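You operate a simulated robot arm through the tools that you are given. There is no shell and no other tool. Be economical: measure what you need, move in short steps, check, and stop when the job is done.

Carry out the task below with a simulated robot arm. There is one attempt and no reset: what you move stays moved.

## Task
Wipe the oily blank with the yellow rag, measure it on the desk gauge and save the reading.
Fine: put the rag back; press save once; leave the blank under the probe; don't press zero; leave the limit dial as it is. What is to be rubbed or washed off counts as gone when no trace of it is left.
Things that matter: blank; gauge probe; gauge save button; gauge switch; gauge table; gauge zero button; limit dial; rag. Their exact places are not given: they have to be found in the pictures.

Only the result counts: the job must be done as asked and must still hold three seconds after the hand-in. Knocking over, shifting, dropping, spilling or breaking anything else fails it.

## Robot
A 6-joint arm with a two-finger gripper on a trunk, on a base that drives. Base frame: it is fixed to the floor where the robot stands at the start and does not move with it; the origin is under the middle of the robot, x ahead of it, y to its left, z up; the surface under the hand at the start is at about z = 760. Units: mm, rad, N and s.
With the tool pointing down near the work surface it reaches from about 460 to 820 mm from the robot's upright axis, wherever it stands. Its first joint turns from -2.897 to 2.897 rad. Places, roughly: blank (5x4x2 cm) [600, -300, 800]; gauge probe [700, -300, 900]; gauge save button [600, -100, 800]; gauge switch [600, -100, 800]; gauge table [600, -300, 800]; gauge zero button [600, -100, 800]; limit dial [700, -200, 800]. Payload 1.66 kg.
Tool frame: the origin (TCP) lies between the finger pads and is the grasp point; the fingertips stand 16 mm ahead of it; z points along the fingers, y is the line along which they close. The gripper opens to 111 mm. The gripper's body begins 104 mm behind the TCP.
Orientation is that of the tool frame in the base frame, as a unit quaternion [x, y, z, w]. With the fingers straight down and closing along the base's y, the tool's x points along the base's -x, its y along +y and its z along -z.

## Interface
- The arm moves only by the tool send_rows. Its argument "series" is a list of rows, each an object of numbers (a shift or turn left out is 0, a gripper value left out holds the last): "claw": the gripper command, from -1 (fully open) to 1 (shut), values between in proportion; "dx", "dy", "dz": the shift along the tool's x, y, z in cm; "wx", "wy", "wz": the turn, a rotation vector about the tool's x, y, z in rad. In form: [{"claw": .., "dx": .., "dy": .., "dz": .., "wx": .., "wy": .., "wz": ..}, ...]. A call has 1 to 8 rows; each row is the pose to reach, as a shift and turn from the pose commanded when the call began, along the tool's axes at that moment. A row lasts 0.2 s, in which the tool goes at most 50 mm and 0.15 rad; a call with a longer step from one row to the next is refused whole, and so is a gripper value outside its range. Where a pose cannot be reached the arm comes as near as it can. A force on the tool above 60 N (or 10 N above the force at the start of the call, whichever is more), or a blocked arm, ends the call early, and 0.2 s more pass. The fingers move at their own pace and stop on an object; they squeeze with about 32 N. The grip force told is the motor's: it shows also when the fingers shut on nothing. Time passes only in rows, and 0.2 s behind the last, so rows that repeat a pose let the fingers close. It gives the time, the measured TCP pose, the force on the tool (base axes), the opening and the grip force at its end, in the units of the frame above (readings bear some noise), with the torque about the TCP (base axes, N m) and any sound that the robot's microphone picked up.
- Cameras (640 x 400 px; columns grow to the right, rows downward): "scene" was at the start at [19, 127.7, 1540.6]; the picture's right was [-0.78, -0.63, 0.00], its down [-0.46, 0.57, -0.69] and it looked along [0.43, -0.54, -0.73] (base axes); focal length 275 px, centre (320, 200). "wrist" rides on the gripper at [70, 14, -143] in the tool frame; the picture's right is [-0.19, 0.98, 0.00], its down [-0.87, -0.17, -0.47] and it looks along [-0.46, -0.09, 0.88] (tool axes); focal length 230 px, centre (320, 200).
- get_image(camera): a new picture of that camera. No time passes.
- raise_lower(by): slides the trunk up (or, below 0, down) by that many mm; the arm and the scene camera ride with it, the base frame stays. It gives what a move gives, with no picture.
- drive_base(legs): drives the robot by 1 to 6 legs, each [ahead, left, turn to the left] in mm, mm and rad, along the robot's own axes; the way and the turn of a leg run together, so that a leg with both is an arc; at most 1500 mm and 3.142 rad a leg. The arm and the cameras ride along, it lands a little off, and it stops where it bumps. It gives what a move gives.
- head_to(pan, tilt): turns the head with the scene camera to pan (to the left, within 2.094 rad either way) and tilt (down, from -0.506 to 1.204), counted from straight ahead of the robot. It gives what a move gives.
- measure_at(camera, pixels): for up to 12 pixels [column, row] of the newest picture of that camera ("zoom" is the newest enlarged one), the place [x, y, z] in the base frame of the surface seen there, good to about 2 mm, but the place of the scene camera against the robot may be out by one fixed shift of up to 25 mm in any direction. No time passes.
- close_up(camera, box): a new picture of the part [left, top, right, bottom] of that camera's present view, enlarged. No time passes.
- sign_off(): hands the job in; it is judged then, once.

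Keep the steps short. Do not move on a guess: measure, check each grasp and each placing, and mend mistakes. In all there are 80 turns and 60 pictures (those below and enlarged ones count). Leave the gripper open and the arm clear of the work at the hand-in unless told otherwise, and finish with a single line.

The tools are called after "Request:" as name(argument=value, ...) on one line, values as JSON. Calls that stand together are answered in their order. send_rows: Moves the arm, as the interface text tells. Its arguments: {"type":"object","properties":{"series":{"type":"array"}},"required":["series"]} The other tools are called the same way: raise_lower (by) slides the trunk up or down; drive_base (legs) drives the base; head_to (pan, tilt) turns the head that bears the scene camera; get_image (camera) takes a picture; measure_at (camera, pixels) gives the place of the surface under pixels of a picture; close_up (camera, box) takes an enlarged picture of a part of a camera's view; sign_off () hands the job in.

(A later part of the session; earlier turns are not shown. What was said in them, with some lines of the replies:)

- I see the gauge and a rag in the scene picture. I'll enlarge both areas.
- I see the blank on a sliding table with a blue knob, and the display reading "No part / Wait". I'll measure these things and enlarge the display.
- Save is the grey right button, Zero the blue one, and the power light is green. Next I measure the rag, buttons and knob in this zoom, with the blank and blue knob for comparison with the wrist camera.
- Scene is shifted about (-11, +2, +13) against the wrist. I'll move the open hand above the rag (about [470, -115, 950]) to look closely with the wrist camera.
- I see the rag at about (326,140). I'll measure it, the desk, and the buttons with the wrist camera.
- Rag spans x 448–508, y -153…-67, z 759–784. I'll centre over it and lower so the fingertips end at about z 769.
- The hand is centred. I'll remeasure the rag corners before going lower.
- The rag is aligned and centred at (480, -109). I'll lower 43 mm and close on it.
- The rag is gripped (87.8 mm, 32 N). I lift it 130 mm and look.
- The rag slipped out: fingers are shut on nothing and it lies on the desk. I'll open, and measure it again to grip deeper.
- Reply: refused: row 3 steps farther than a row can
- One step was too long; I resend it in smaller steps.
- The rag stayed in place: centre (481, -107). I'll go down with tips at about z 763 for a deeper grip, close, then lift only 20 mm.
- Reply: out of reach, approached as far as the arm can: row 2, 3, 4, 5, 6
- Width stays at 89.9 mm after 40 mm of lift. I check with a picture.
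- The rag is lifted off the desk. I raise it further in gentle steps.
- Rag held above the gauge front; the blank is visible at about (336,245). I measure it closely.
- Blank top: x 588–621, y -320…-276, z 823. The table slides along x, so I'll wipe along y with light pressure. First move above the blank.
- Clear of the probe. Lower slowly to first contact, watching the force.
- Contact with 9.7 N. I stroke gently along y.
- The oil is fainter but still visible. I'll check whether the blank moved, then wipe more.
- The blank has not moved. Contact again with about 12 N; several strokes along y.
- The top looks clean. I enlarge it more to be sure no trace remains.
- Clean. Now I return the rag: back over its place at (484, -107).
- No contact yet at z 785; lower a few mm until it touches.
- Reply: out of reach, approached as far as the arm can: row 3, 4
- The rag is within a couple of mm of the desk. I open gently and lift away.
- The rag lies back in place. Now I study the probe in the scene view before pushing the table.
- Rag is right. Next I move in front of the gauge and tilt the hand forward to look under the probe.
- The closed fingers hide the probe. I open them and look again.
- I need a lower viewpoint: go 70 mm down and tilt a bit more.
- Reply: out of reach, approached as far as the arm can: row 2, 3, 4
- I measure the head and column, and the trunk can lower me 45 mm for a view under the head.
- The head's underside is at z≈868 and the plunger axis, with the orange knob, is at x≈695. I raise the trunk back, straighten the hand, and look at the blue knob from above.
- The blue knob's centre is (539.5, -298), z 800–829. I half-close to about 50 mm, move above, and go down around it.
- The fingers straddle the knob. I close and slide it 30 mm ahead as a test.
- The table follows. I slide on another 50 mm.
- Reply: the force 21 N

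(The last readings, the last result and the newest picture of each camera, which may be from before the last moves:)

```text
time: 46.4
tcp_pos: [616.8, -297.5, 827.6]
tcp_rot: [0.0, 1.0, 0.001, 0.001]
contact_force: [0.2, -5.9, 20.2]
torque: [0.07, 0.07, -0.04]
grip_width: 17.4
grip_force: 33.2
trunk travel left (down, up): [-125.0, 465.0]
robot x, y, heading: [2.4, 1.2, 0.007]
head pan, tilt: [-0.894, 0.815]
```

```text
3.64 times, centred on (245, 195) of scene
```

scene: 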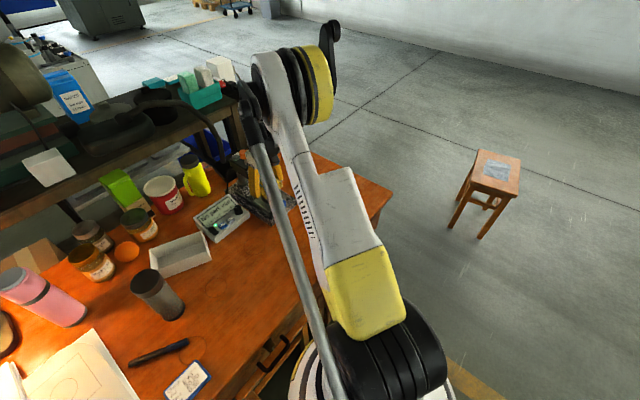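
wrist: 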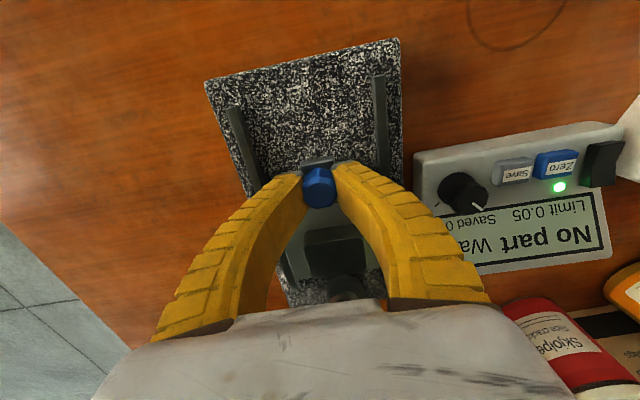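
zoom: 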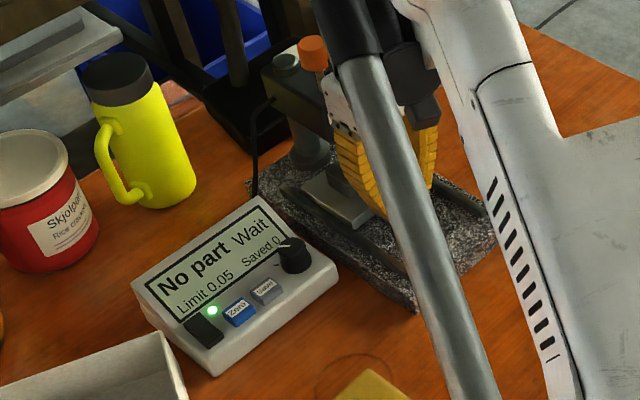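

Blank centre now at about x 682; the plunger axis is about x 702. I move on in small steps, 18 mm.

Request:
send_rows(series=[{"claw": 1, "dx": -0.5}, {"dx": -1}, {"dx": -1.4}, {"dx": -1.8}, {"dx": -1.8}])

Request:
close_up(camera="scene", box=[210, 140, 310, 240])

```text
time: 47.6
tcp_pos: [635.7, -297.0, 826.5]
tcp_rot: [0.0, 1.0, 0.0, 0.001]
contact_force: [2.2, -4.5, 19.2]
torque: [-0.02, -0.17, 0.02]
grip_width: 17.6
grip_force: 34.0
trunk travel left (down, up): [-125.0, 465.0]
robot x, y, heading: [1.4, -0.5, 0.001]
head pan, tilt: [-0.894, 0.815]
```

```text
4.00 times, centred on (260, 190) of scene
```

zoom: 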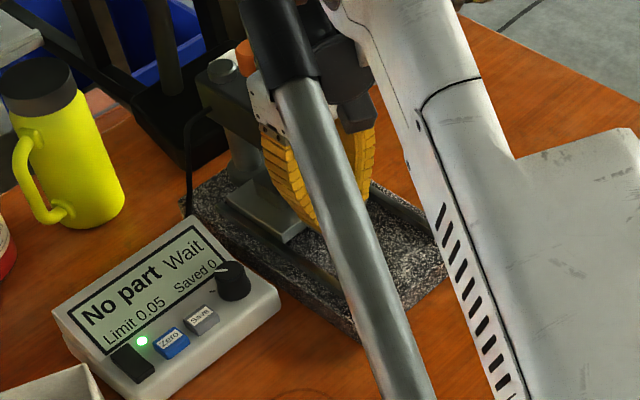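

Still "No part". I release, back off upward and check the blank's position against the probe.

Request:
send_rows(series=[{"claw": 0.1}, {"claw": 0.1}, {"dz": -1.5}, {"dz": -3, "dx": 2}, {"dz": -5, "dx": 6}, {"dz": -7, "dx": 10}, {"dz": -9, "dx": 14}, {"dz": -10, "dx": 16}])

Request:
send_rows(series=[{"claw": -1, "wy": -0.14}, {"wy": -0.28}, {"wy": -0.42}, {"wy": -0.56}, {"wy": -0.56}])

Request:
close_up(camera="wrist", box=[240, 90, 400, 290])

Request:
close_up(camera="scene", box=[210, 140, 310, 240])

```text
time: 49.4
tcp_pos: [476.9, -300.6, 925.1]
tcp_rot: [0.0, 1.0, -0.001, 0.002]
contact_force: [0.6, -0.2, 0.7]
torque: [0.01, -0.01, 0.02]
grip_width: 52.4
grip_force: 1.3
trunk travel left (down, up): [-125.0, 465.0]
robot x, y, heading: [-2.0, 1.6, -0.002]
head pan, tilt: [-0.894, 0.815]
```

```text
time: 50.6
tcp_pos: [475.9, -297.5, 924.8]
tcp_rot: [0.0, 0.961, 0.0, 0.278]
contact_force: [0.2, 0.5, -0.6]
torque: [0.0, -0.03, 0.01]
grip_width: 111.2
grip_force: 0.1
trunk travel left (down, up): [-125.0, 465.0]
robot x, y, heading: [2.3, -2.4, -0.001]
head pan, tilt: [-0.894, 0.815]
```

```text
2.00 times, centred on (320, 190) of wrist
```

zoom: 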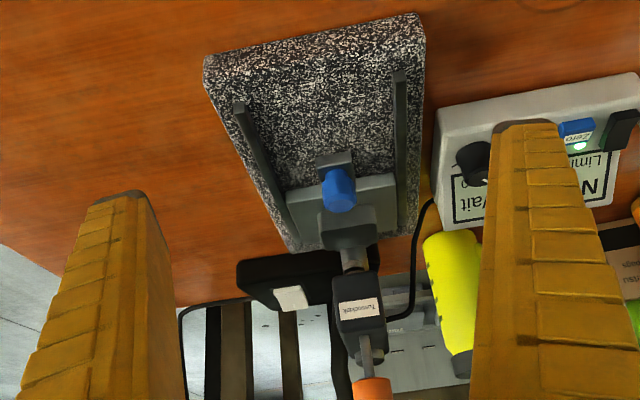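

```text
4.00 times, centred on (260, 190) of scene
```

zoom: 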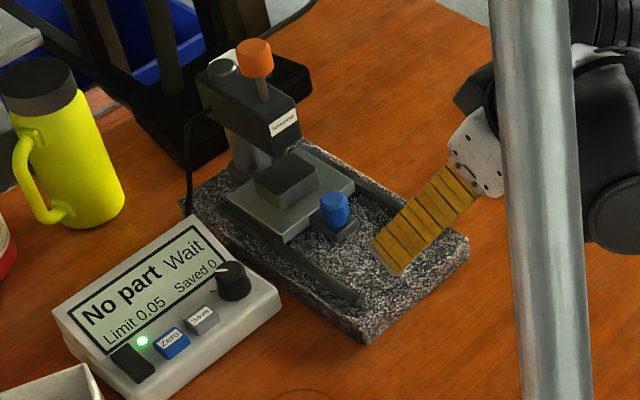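

The blank now sits by the head. I measure the blank, table and head in the scene close-up, where the shift of (-11, +2, +13) applies.

Request:
measure_at(camera="zoom", pixels=[[254, 176], [290, 200], [319, 178], [285, 180], [332, 200], [254, 55], [264, 92], [272, 140], [298, 118], [225, 195], [290, 240], [353, 185]])

Request:
close_up(camera="wrist", box=[300, 160, 360, 230])

Request:
measure_at(camera="zoom", pixels=[[310, 250], [310, 120], [250, 270], [330, 320], [310, 380]])

```text
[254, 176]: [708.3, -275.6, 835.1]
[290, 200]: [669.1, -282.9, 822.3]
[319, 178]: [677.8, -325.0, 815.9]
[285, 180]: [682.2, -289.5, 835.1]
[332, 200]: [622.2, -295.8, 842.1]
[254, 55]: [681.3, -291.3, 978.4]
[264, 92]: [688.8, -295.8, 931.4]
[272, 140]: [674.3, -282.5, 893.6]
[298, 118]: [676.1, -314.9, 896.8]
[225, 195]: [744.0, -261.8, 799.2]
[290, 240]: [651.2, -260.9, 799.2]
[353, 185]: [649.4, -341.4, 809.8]
```

```text
5.71 times, centred on (330, 195) of wrist
```

zoom: 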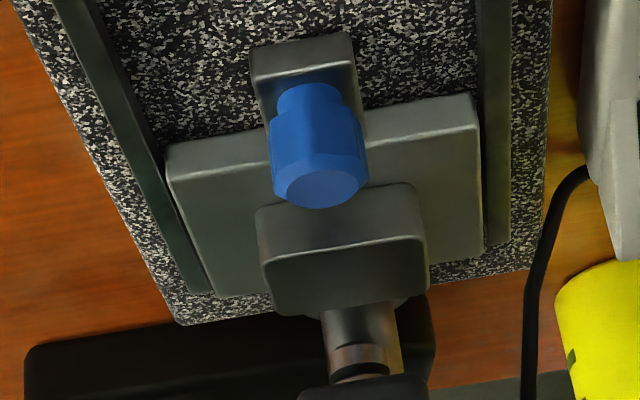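

```text
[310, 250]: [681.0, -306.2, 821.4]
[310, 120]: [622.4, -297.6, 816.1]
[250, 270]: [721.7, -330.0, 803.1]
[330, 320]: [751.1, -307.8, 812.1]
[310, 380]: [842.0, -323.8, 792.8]
```

Blank centre is now at x≈698, under the plunger axis. I zoom on the head label and plunger for hints about operation.

Request:
close_up(camera="scene", box=[255, 145, 290, 185])

Request:
close_up(camera="wrist", box=[310, 200, 370, 300])

```text
10.00 times, centred on (272, 165) of scene
```

zoom: 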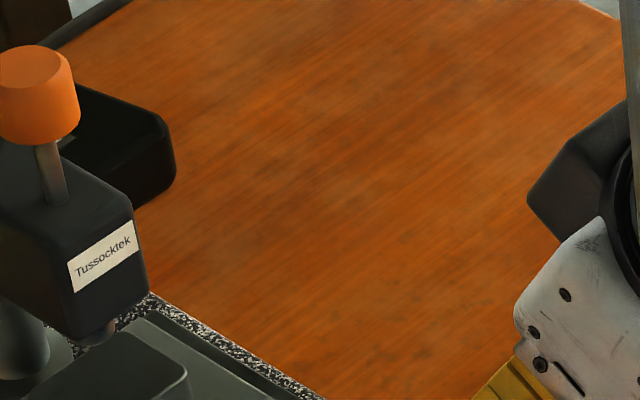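

```text
4.00 times, centred on (340, 250) of wrist
```

zoom: 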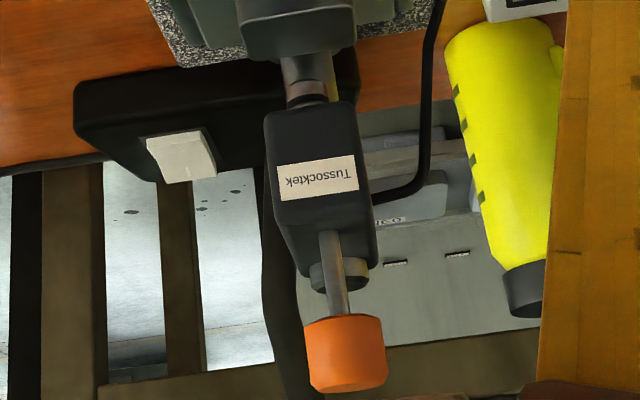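

There is a plunger through the head: pushing the orange knob should bring the tip down. I straighten the hand, rise to z≈1080 and look at the knob from above.

Request:
send_rows(series=[{"claw": -1, "wy": 0.14}, {"wy": 0.28}, {"wy": 0.42}, {"wy": 0.56}, {"wy": 0.563}])

Request:
send_rows(series=[{"dz": -4.5}, {"dz": -9}, {"dz": -13.5}, {"dz": -16, "dx": -3}, {"dz": -16, "dx": -7.5}, {"dz": -16, "dx": -12}, {"dz": -16, "dx": -16}, {"dz": -16, "dx": -16}])

Request:
get_image(camera="wrist")

```text
time: 51.8
tcp_pos: [475.6, -297.3, 924.3]
tcp_rot: [0.0, 1.0, -0.001, -0.001]
contact_force: [-0.6, -0.2, -0.2]
torque: [0.03, 0.01, -0.02]
grip_width: 110.7
grip_force: 0.1
trunk travel left (down, up): [-125.0, 465.0]
robot x, y, heading: [1.7, -1.9, 0.004]
head pan, tilt: [-0.894, 0.815]
```

```text
time: 53.6
tcp_pos: [636.4, -299.5, 1085.5]
tcp_rot: [0.001, 1.0, 0.0, -0.001]
contact_force: [0.1, 0.6, 0.3]
torque: [0.02, 0.01, -0.01]
grip_width: 111.1
grip_force: 0.2
trunk travel left (down, up): [-125.0, 465.0]
robot x, y, heading: [-3.7, 1.7, 0.002]
head pan, tilt: [-0.894, 0.815]
```

```text
19 pictures are left
```

wrist: 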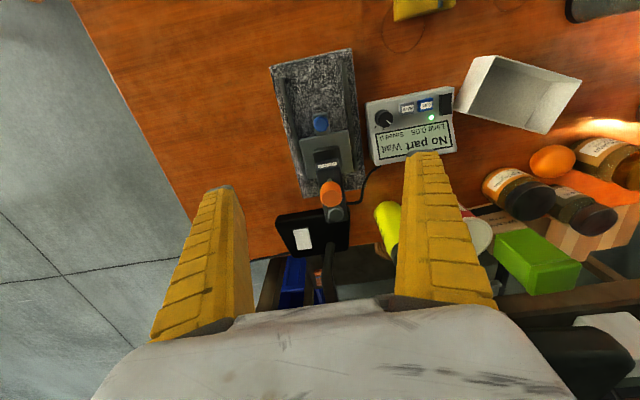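

I measure the orange knob at about (331,193).

Request:
measure_at(camera="wrist", pixels=[[331, 185], [331, 194], [331, 202], [322, 192], [340, 190], [331, 198], [337, 213], [320, 123]])

```text
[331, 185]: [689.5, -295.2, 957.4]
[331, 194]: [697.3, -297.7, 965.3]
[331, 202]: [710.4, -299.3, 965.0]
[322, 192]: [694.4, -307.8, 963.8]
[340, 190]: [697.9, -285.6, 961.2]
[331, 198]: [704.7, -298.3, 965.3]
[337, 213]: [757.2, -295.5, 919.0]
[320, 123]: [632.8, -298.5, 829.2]
```

Knob top is at z 965, centre (702, -298). I close the fingers, go above it and lower to just above contact (tips at 970).

Request:
send_rows(series=[{"claw": 1, "dx": -3.3}, {"dx": -6.6, "dy": 0.1}, {"dx": -6.6, "dy": 0.1, "dz": 3}, {"dx": -6.6, "dy": 0.1, "dz": 6}, {"dx": -6.6, "dy": 0.1, "dz": 8.5}, {"dx": -6.6, "dy": 0.1, "dz": 9.8}, {"dx": -6.6, "dy": 0.1, "dz": 9.8}])

Request:
send_rows(series=[{"claw": 1, "dz": 0.5}, {"dz": 1.0}, {"dz": 1.5}, {"dz": 1.5}])

```text
time: 55.2
tcp_pos: [703.1, -297.3, 988.1]
tcp_rot: [0.0, 1.0, 0.0, -0.001]
contact_force: [-0.2, -0.5, 0.2]
torque: [0.01, 0.0, 0.03]
grip_width: 0.0
grip_force: 28.7
trunk travel left (down, up): [-125.0, 465.0]
robot x, y, heading: [0.3, -2.7, 0.003]
head pan, tilt: [-0.894, 0.815]
```

```text
time: 56.2
tcp_pos: [704.7, -295.8, 972.1]
tcp_rot: [-0.001, 1.0, 0.0, -0.001]
contact_force: [-0.4, -0.1, 0.2]
torque: [-0.01, 0.03, 0.01]
grip_width: 0.0
grip_force: 28.7
trunk travel left (down, up): [-125.0, 465.0]
robot x, y, heading: [2.2, -1.7, 0.001]
head pan, tilt: [-0.894, 0.815]
```

Tips are at 956, 9 mm below the former knob top, with almost no force: the knob moves easily. I go on lowering.

Request:
send_rows(series=[{"claw": 1, "dz": 0.5}, {"dz": 1.0}, {"dz": 1.5}, {"dz": 1.5}])

Request:
get_image(camera="scene")

```text
time: 57.2
tcp_pos: [703.1, -296.7, 956.5]
tcp_rot: [0.0, 1.0, -0.001, -0.001]
contact_force: [0.6, -1.6, 8.0]
torque: [-0.01, -0.02, -0.01]
grip_width: 6.1
grip_force: 28.6
trunk travel left (down, up): [-125.0, 465.0]
robot x, y, heading: [-3.0, -1.5, -0.0]
head pan, tilt: [-0.894, 0.815]
```

```text
18 pictures are left
```

scene: 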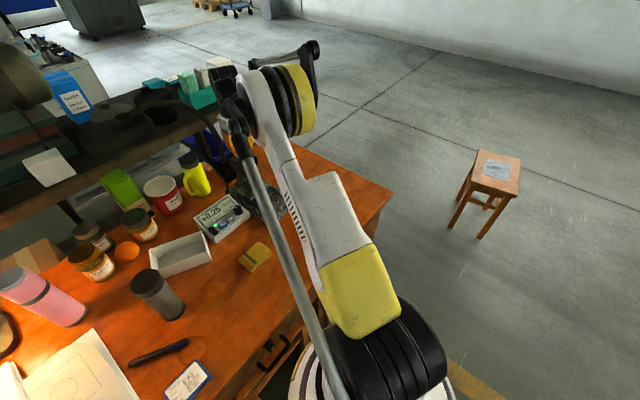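

The display now shows a number. I enlarge it.

Request:
close_up(camera="scene", box=[190, 180, 290, 250])

```text
5.71 times, centred on (240, 215) of scene
```

zoom: 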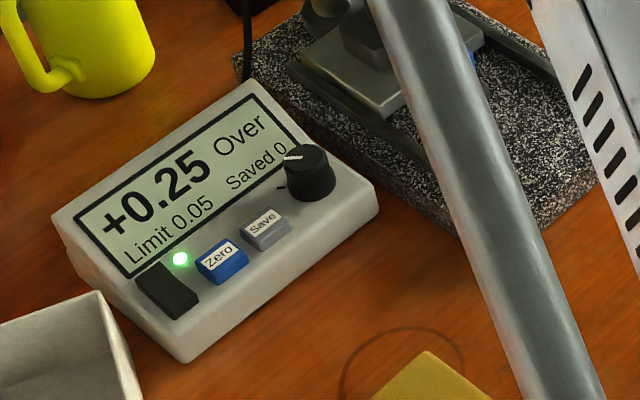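

Reading +0.25, "Over". I lift away and see whether the plunger and reading stay.

Request:
send_rows(series=[{"claw": 1, "dz": -1}, {"dz": -2.5}, {"dz": -5}, {"dz": -9}, {"dz": -12}, {"dz": -12, "dx": 4}, {"dz": -12, "dx": 8}, {"dz": -12, "dx": 12}])

Request:
close_up(camera="scene", box=[190, 145, 310, 245])

```text
time: 59.0
tcp_pos: [581.8, -295.2, 1078.9]
tcp_rot: [-0.001, 1.0, 0.0, 0.0]
contact_force: [-0.4, 0.4, -1.0]
torque: [0.02, -0.01, -0.01]
grip_width: 0.0
grip_force: 28.5
trunk travel left (down, up): [-125.0, 465.0]
robot x, y, heading: [-1.2, -1.0, -0.0]
head pan, tilt: [-0.894, 0.815]
```

```text
4.00 times, centred on (250, 195) of scene
```

zoom: 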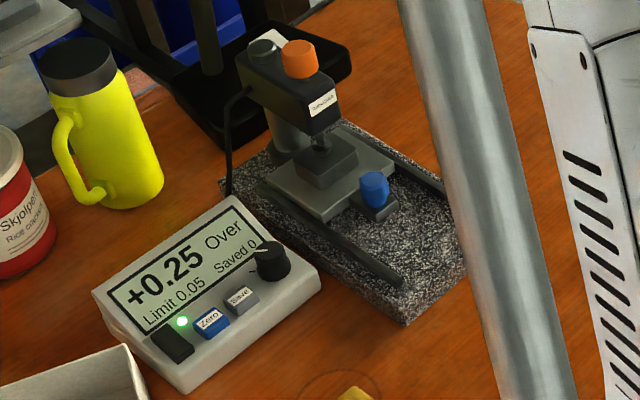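

The plunger stays down and +0.25 holds. Next: Save button. I move above the front of the display unit and take a closer wrist look.

Request:
send_rows(series=[{"claw": 1, "dy": 4, "dx": 0.5}, {"dy": 8, "dx": 1}, {"dy": 12, "dx": 1.5}, {"dy": 14.9, "dx": 2.2}, {"dy": 14.9, "dx": 2.2, "dz": 4.5}, {"dy": 14.9, "dx": 2.2, "dz": 9}, {"dy": 14.9, "dx": 2.2, "dz": 13.5}, {"dy": 14.9, "dx": 2.2, "dz": 16}])

Request:
close_up(camera="wrist", box=[240, 130, 440, 290])

```text
time: 60.8
tcp_pos: [562.4, -146.5, 918.4]
tcp_rot: [0.0, 1.0, 0.001, 0.0]
contact_force: [-0.1, -0.8, -0.5]
torque: [-0.03, 0.01, -0.04]
grip_width: 0.0
grip_force: 28.7
trunk travel left (down, up): [-125.0, 465.0]
robot x, y, heading: [-1.5, 0.1, -0.002]
head pan, tilt: [-0.894, 0.815]
```

```text
2.50 times, centred on (340, 210) of wrist
```

zoom: 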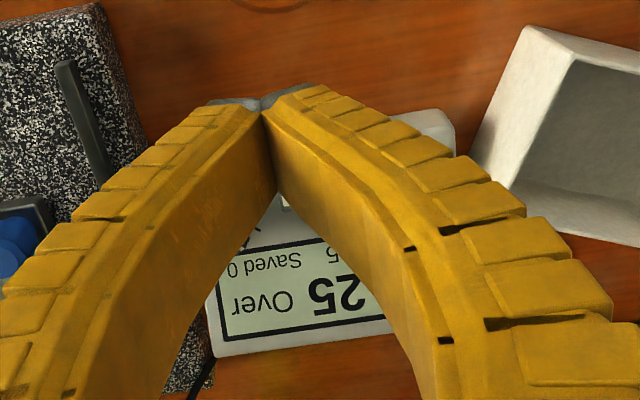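

The closed fingers hide the buttons. I open briefly and take the picture again to measure.

Request:
send_rows(series=[{"claw": -1}, {"claw": -1}, {"claw": -1}])

Request:
close_up(camera="wrist", box=[260, 130, 400, 240])

```text
time: 61.6
tcp_pos: [562.4, -145.7, 918.1]
tcp_rot: [0.0, 1.0, 0.0, -0.001]
contact_force: [-0.2, -0.3, -0.8]
torque: [-0.03, 0.01, 0.01]
grip_width: 110.8
grip_force: 0.2
trunk travel left (down, up): [-125.0, 465.0]
robot x, y, heading: [1.2, 1.1, 0.003]
head pan, tilt: [-0.894, 0.815]
```

```text
3.64 times, centred on (330, 185) of wrist
```

zoom: 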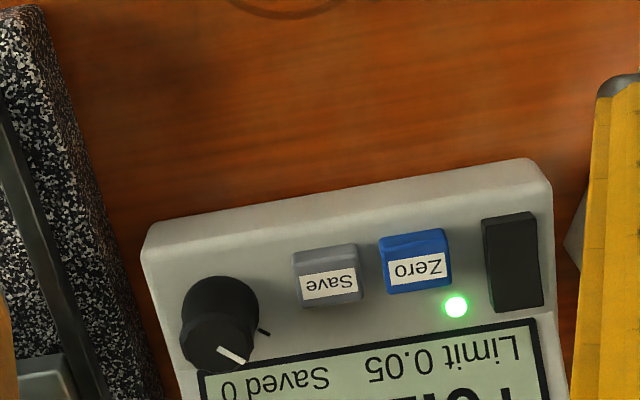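

Request:
measure_at(camera="zoom", pixels=[[298, 258], [353, 248], [304, 302], [358, 296], [330, 280], [386, 262], [392, 285], [252, 340], [225, 345], [300, 235], [330, 335], [372, 285]])

```text
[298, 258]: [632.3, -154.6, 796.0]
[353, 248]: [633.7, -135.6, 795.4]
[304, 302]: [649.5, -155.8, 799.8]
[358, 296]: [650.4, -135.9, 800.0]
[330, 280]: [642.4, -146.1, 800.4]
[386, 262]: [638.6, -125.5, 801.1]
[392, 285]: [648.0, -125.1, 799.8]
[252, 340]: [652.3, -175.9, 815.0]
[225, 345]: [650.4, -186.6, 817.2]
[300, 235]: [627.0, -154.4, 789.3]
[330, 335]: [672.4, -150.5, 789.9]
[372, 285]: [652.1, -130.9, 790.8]
```

Save: x 631–651, y -156…-136, top z≈800, panel flat at 790; Zero's edge is at y -125 and the dial's at -175. I close and lower over Save's centre to tips at about 806.

Request:
send_rows(series=[{"claw": 1, "dx": -4}, {"dx": -8, "dy": -0.1}, {"dx": -8, "dy": -0.1}, {"dx": -8, "dy": -0.1, "dz": 4}, {"dx": -8, "dy": -0.1, "dz": 7}, {"dx": -8, "dy": -0.1, "dz": 8.8}, {"dx": -8, "dy": -0.1, "dz": 9.6}, {"dx": -8, "dy": -0.1, "dz": 9.6}])

Request:
close_up(camera="wrist", box=[240, 130, 440, 290])

```text
time: 63.4
tcp_pos: [640.8, -148.1, 821.8]
tcp_rot: [0.001, 1.0, -0.001, -0.001]
contact_force: [-0.2, -0.2, 0.5]
torque: [-0.01, 0.01, 0.03]
grip_width: 0.1
grip_force: 28.6
trunk travel left (down, up): [-125.0, 465.0]
robot x, y, heading: [-0.8, -4.1, -0.001]
head pan, tilt: [-0.894, 0.815]
```

```text
2.50 times, centred on (340, 210) of wrist
```

zoom: 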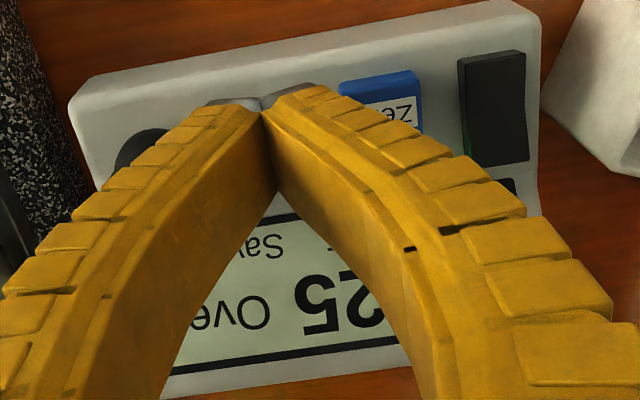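

The left finger flares toward the dial. I measure the finger's outer edge points to judge the clearance.

Request:
measure_at(camera="zoom", pixels=[[232, 103], [205, 115], [180, 132], [150, 155], [120, 180], [95, 205], [135, 145], [300, 95], [325, 92], [350, 108], [400, 140], [440, 165]])

```text
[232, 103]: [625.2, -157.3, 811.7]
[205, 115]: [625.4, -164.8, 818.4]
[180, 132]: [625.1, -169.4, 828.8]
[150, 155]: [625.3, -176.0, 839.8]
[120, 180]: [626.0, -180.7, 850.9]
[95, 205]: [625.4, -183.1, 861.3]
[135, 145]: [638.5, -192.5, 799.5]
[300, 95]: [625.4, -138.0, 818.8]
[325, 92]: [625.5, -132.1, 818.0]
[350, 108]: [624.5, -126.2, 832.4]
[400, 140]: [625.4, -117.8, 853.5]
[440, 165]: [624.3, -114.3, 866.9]
```

Outer flare is 22 mm at dial-top height; the dial's edge is 28 mm away. I shift 2 mm toward Zero and press down slowly once.

Request:
send_rows(series=[{"claw": 1, "dy": 0.2}, {"dy": 0.2, "dz": 0.4}, {"dy": 0.2, "dz": 0.7}, {"dy": 0.2, "dz": 0.9}])

```text
time: 64.4
tcp_pos: [640.4, -144.6, 813.2]
tcp_rot: [0.0, 1.0, 0.0, -0.001]
contact_force: [0.2, -0.3, 1.2]
torque: [-0.03, 0.03, 0.02]
grip_width: 6.0
grip_force: 28.5
trunk travel left (down, up): [-125.0, 465.0]
robot x, y, heading: [-2.6, 1.9, -0.0]
head pan, tilt: [-0.894, 0.815]
```

Slight contact (1.2 N). I check the display.

Request:
close_up(camera="scene", box=[190, 160, 290, 250])

```text
4.44 times, centred on (240, 205) of scene
```

zoom: 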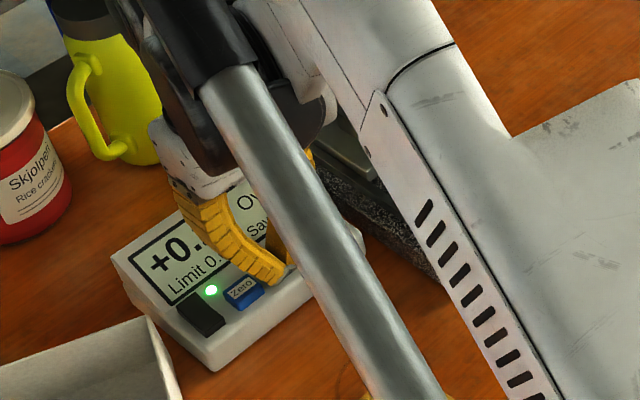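

The saved count is hidden. Without releasing, I press 2 mm deeper to be sure, then lift straight up.

Request:
send_rows(series=[{"claw": 1, "dz": 0.1}, {"dz": 0.2}, {"dz": 0.2}])

Request:
send_rows(series=[{"claw": 1, "dz": -2}, {"dz": -6}, {"dz": -10}, {"dz": -14}, {"dz": -14, "dx": 4}, {"dz": -14, "dx": 8}, {"dz": -14, "dx": 12}, {"dz": -14, "dx": 16}])

Request:
close_up(camera="scene", box=[190, 145, 310, 245])

```text
time: 65.2
tcp_pos: [638.6, -146.3, 809.9]
tcp_rot: [0.0, 1.0, -0.001, -0.001]
contact_force: [1.1, 0.5, 2.8]
torque: [-0.03, 0.03, 0.03]
grip_width: 5.8
grip_force: 28.6
trunk travel left (down, up): [-125.0, 465.0]
robot x, y, heading: [-0.5, 2.7, 0.0]
head pan, tilt: [-0.894, 0.815]
heard: click
```

```text
time: 67.0
tcp_pos: [482.1, -146.0, 952.2]
tcp_rot: [0.0, 1.0, -0.001, 0.0]
contact_force: [-0.6, 0.5, -0.3]
torque: [0.02, 0.0, -0.02]
grip_width: 0.0
grip_force: 28.7
trunk travel left (down, up): [-125.0, 465.0]
robot x, y, heading: [-1.8, -2.5, -0.001]
head pan, tilt: [-0.894, 0.815]
```

```text
4.00 times, centred on (250, 195) of scene
```

zoom: 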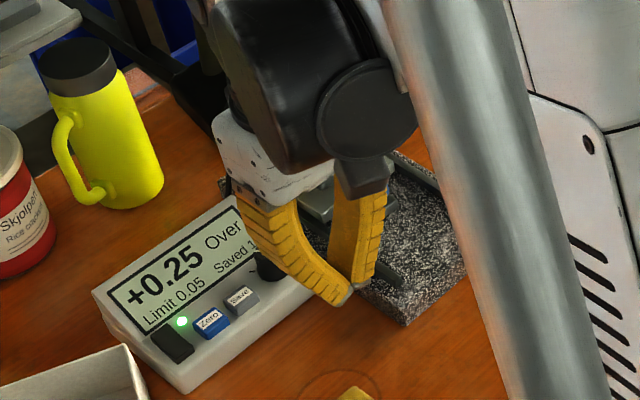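

A click was heard, and the display reads "+0.25 Over, Limit 0.05, Saved 1". I open the gripper, raise the arm clear and take a last look.

Request:
send_rows(series=[{"claw": -1, "dz": -4.5}, {"dz": -9}, {"dz": -13.5}, {"dz": -16}, {"dz": -16}])

Request:
get_image(camera="wrist")

```text
time: 68.2
tcp_pos: [480.5, -147.8, 1109.0]
tcp_rot: [0.0, 1.0, 0.0, 0.0]
contact_force: [0.5, -0.3, -0.3]
torque: [0.03, 0.0, 0.01]
grip_width: 110.8
grip_force: 0.2
trunk travel left (down, up): [-125.0, 465.0]
robot x, y, heading: [1.8, -1.7, 0.003]
head pan, tilt: [-0.894, 0.815]
```

```text
10 pictures are left
```

wrist: 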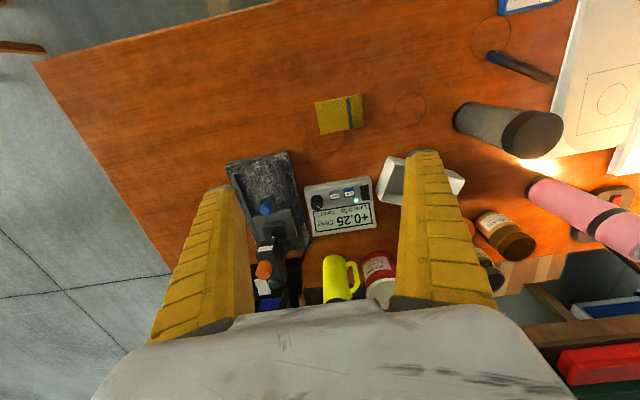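

Everything is in place: the rag is back, the blank is under the probe, the reading is saved and the arm is clear. I hand in.

Request:
sign_off()

```text
The job is handed in.
```

The blank is wiped clean and left under the probe; the gauge reads +0.25 ("Over" against the 0.05 limit) and shows Saved 1 after one press of Save, Zero and the limit dial were not touched, and the rag is back in its place.
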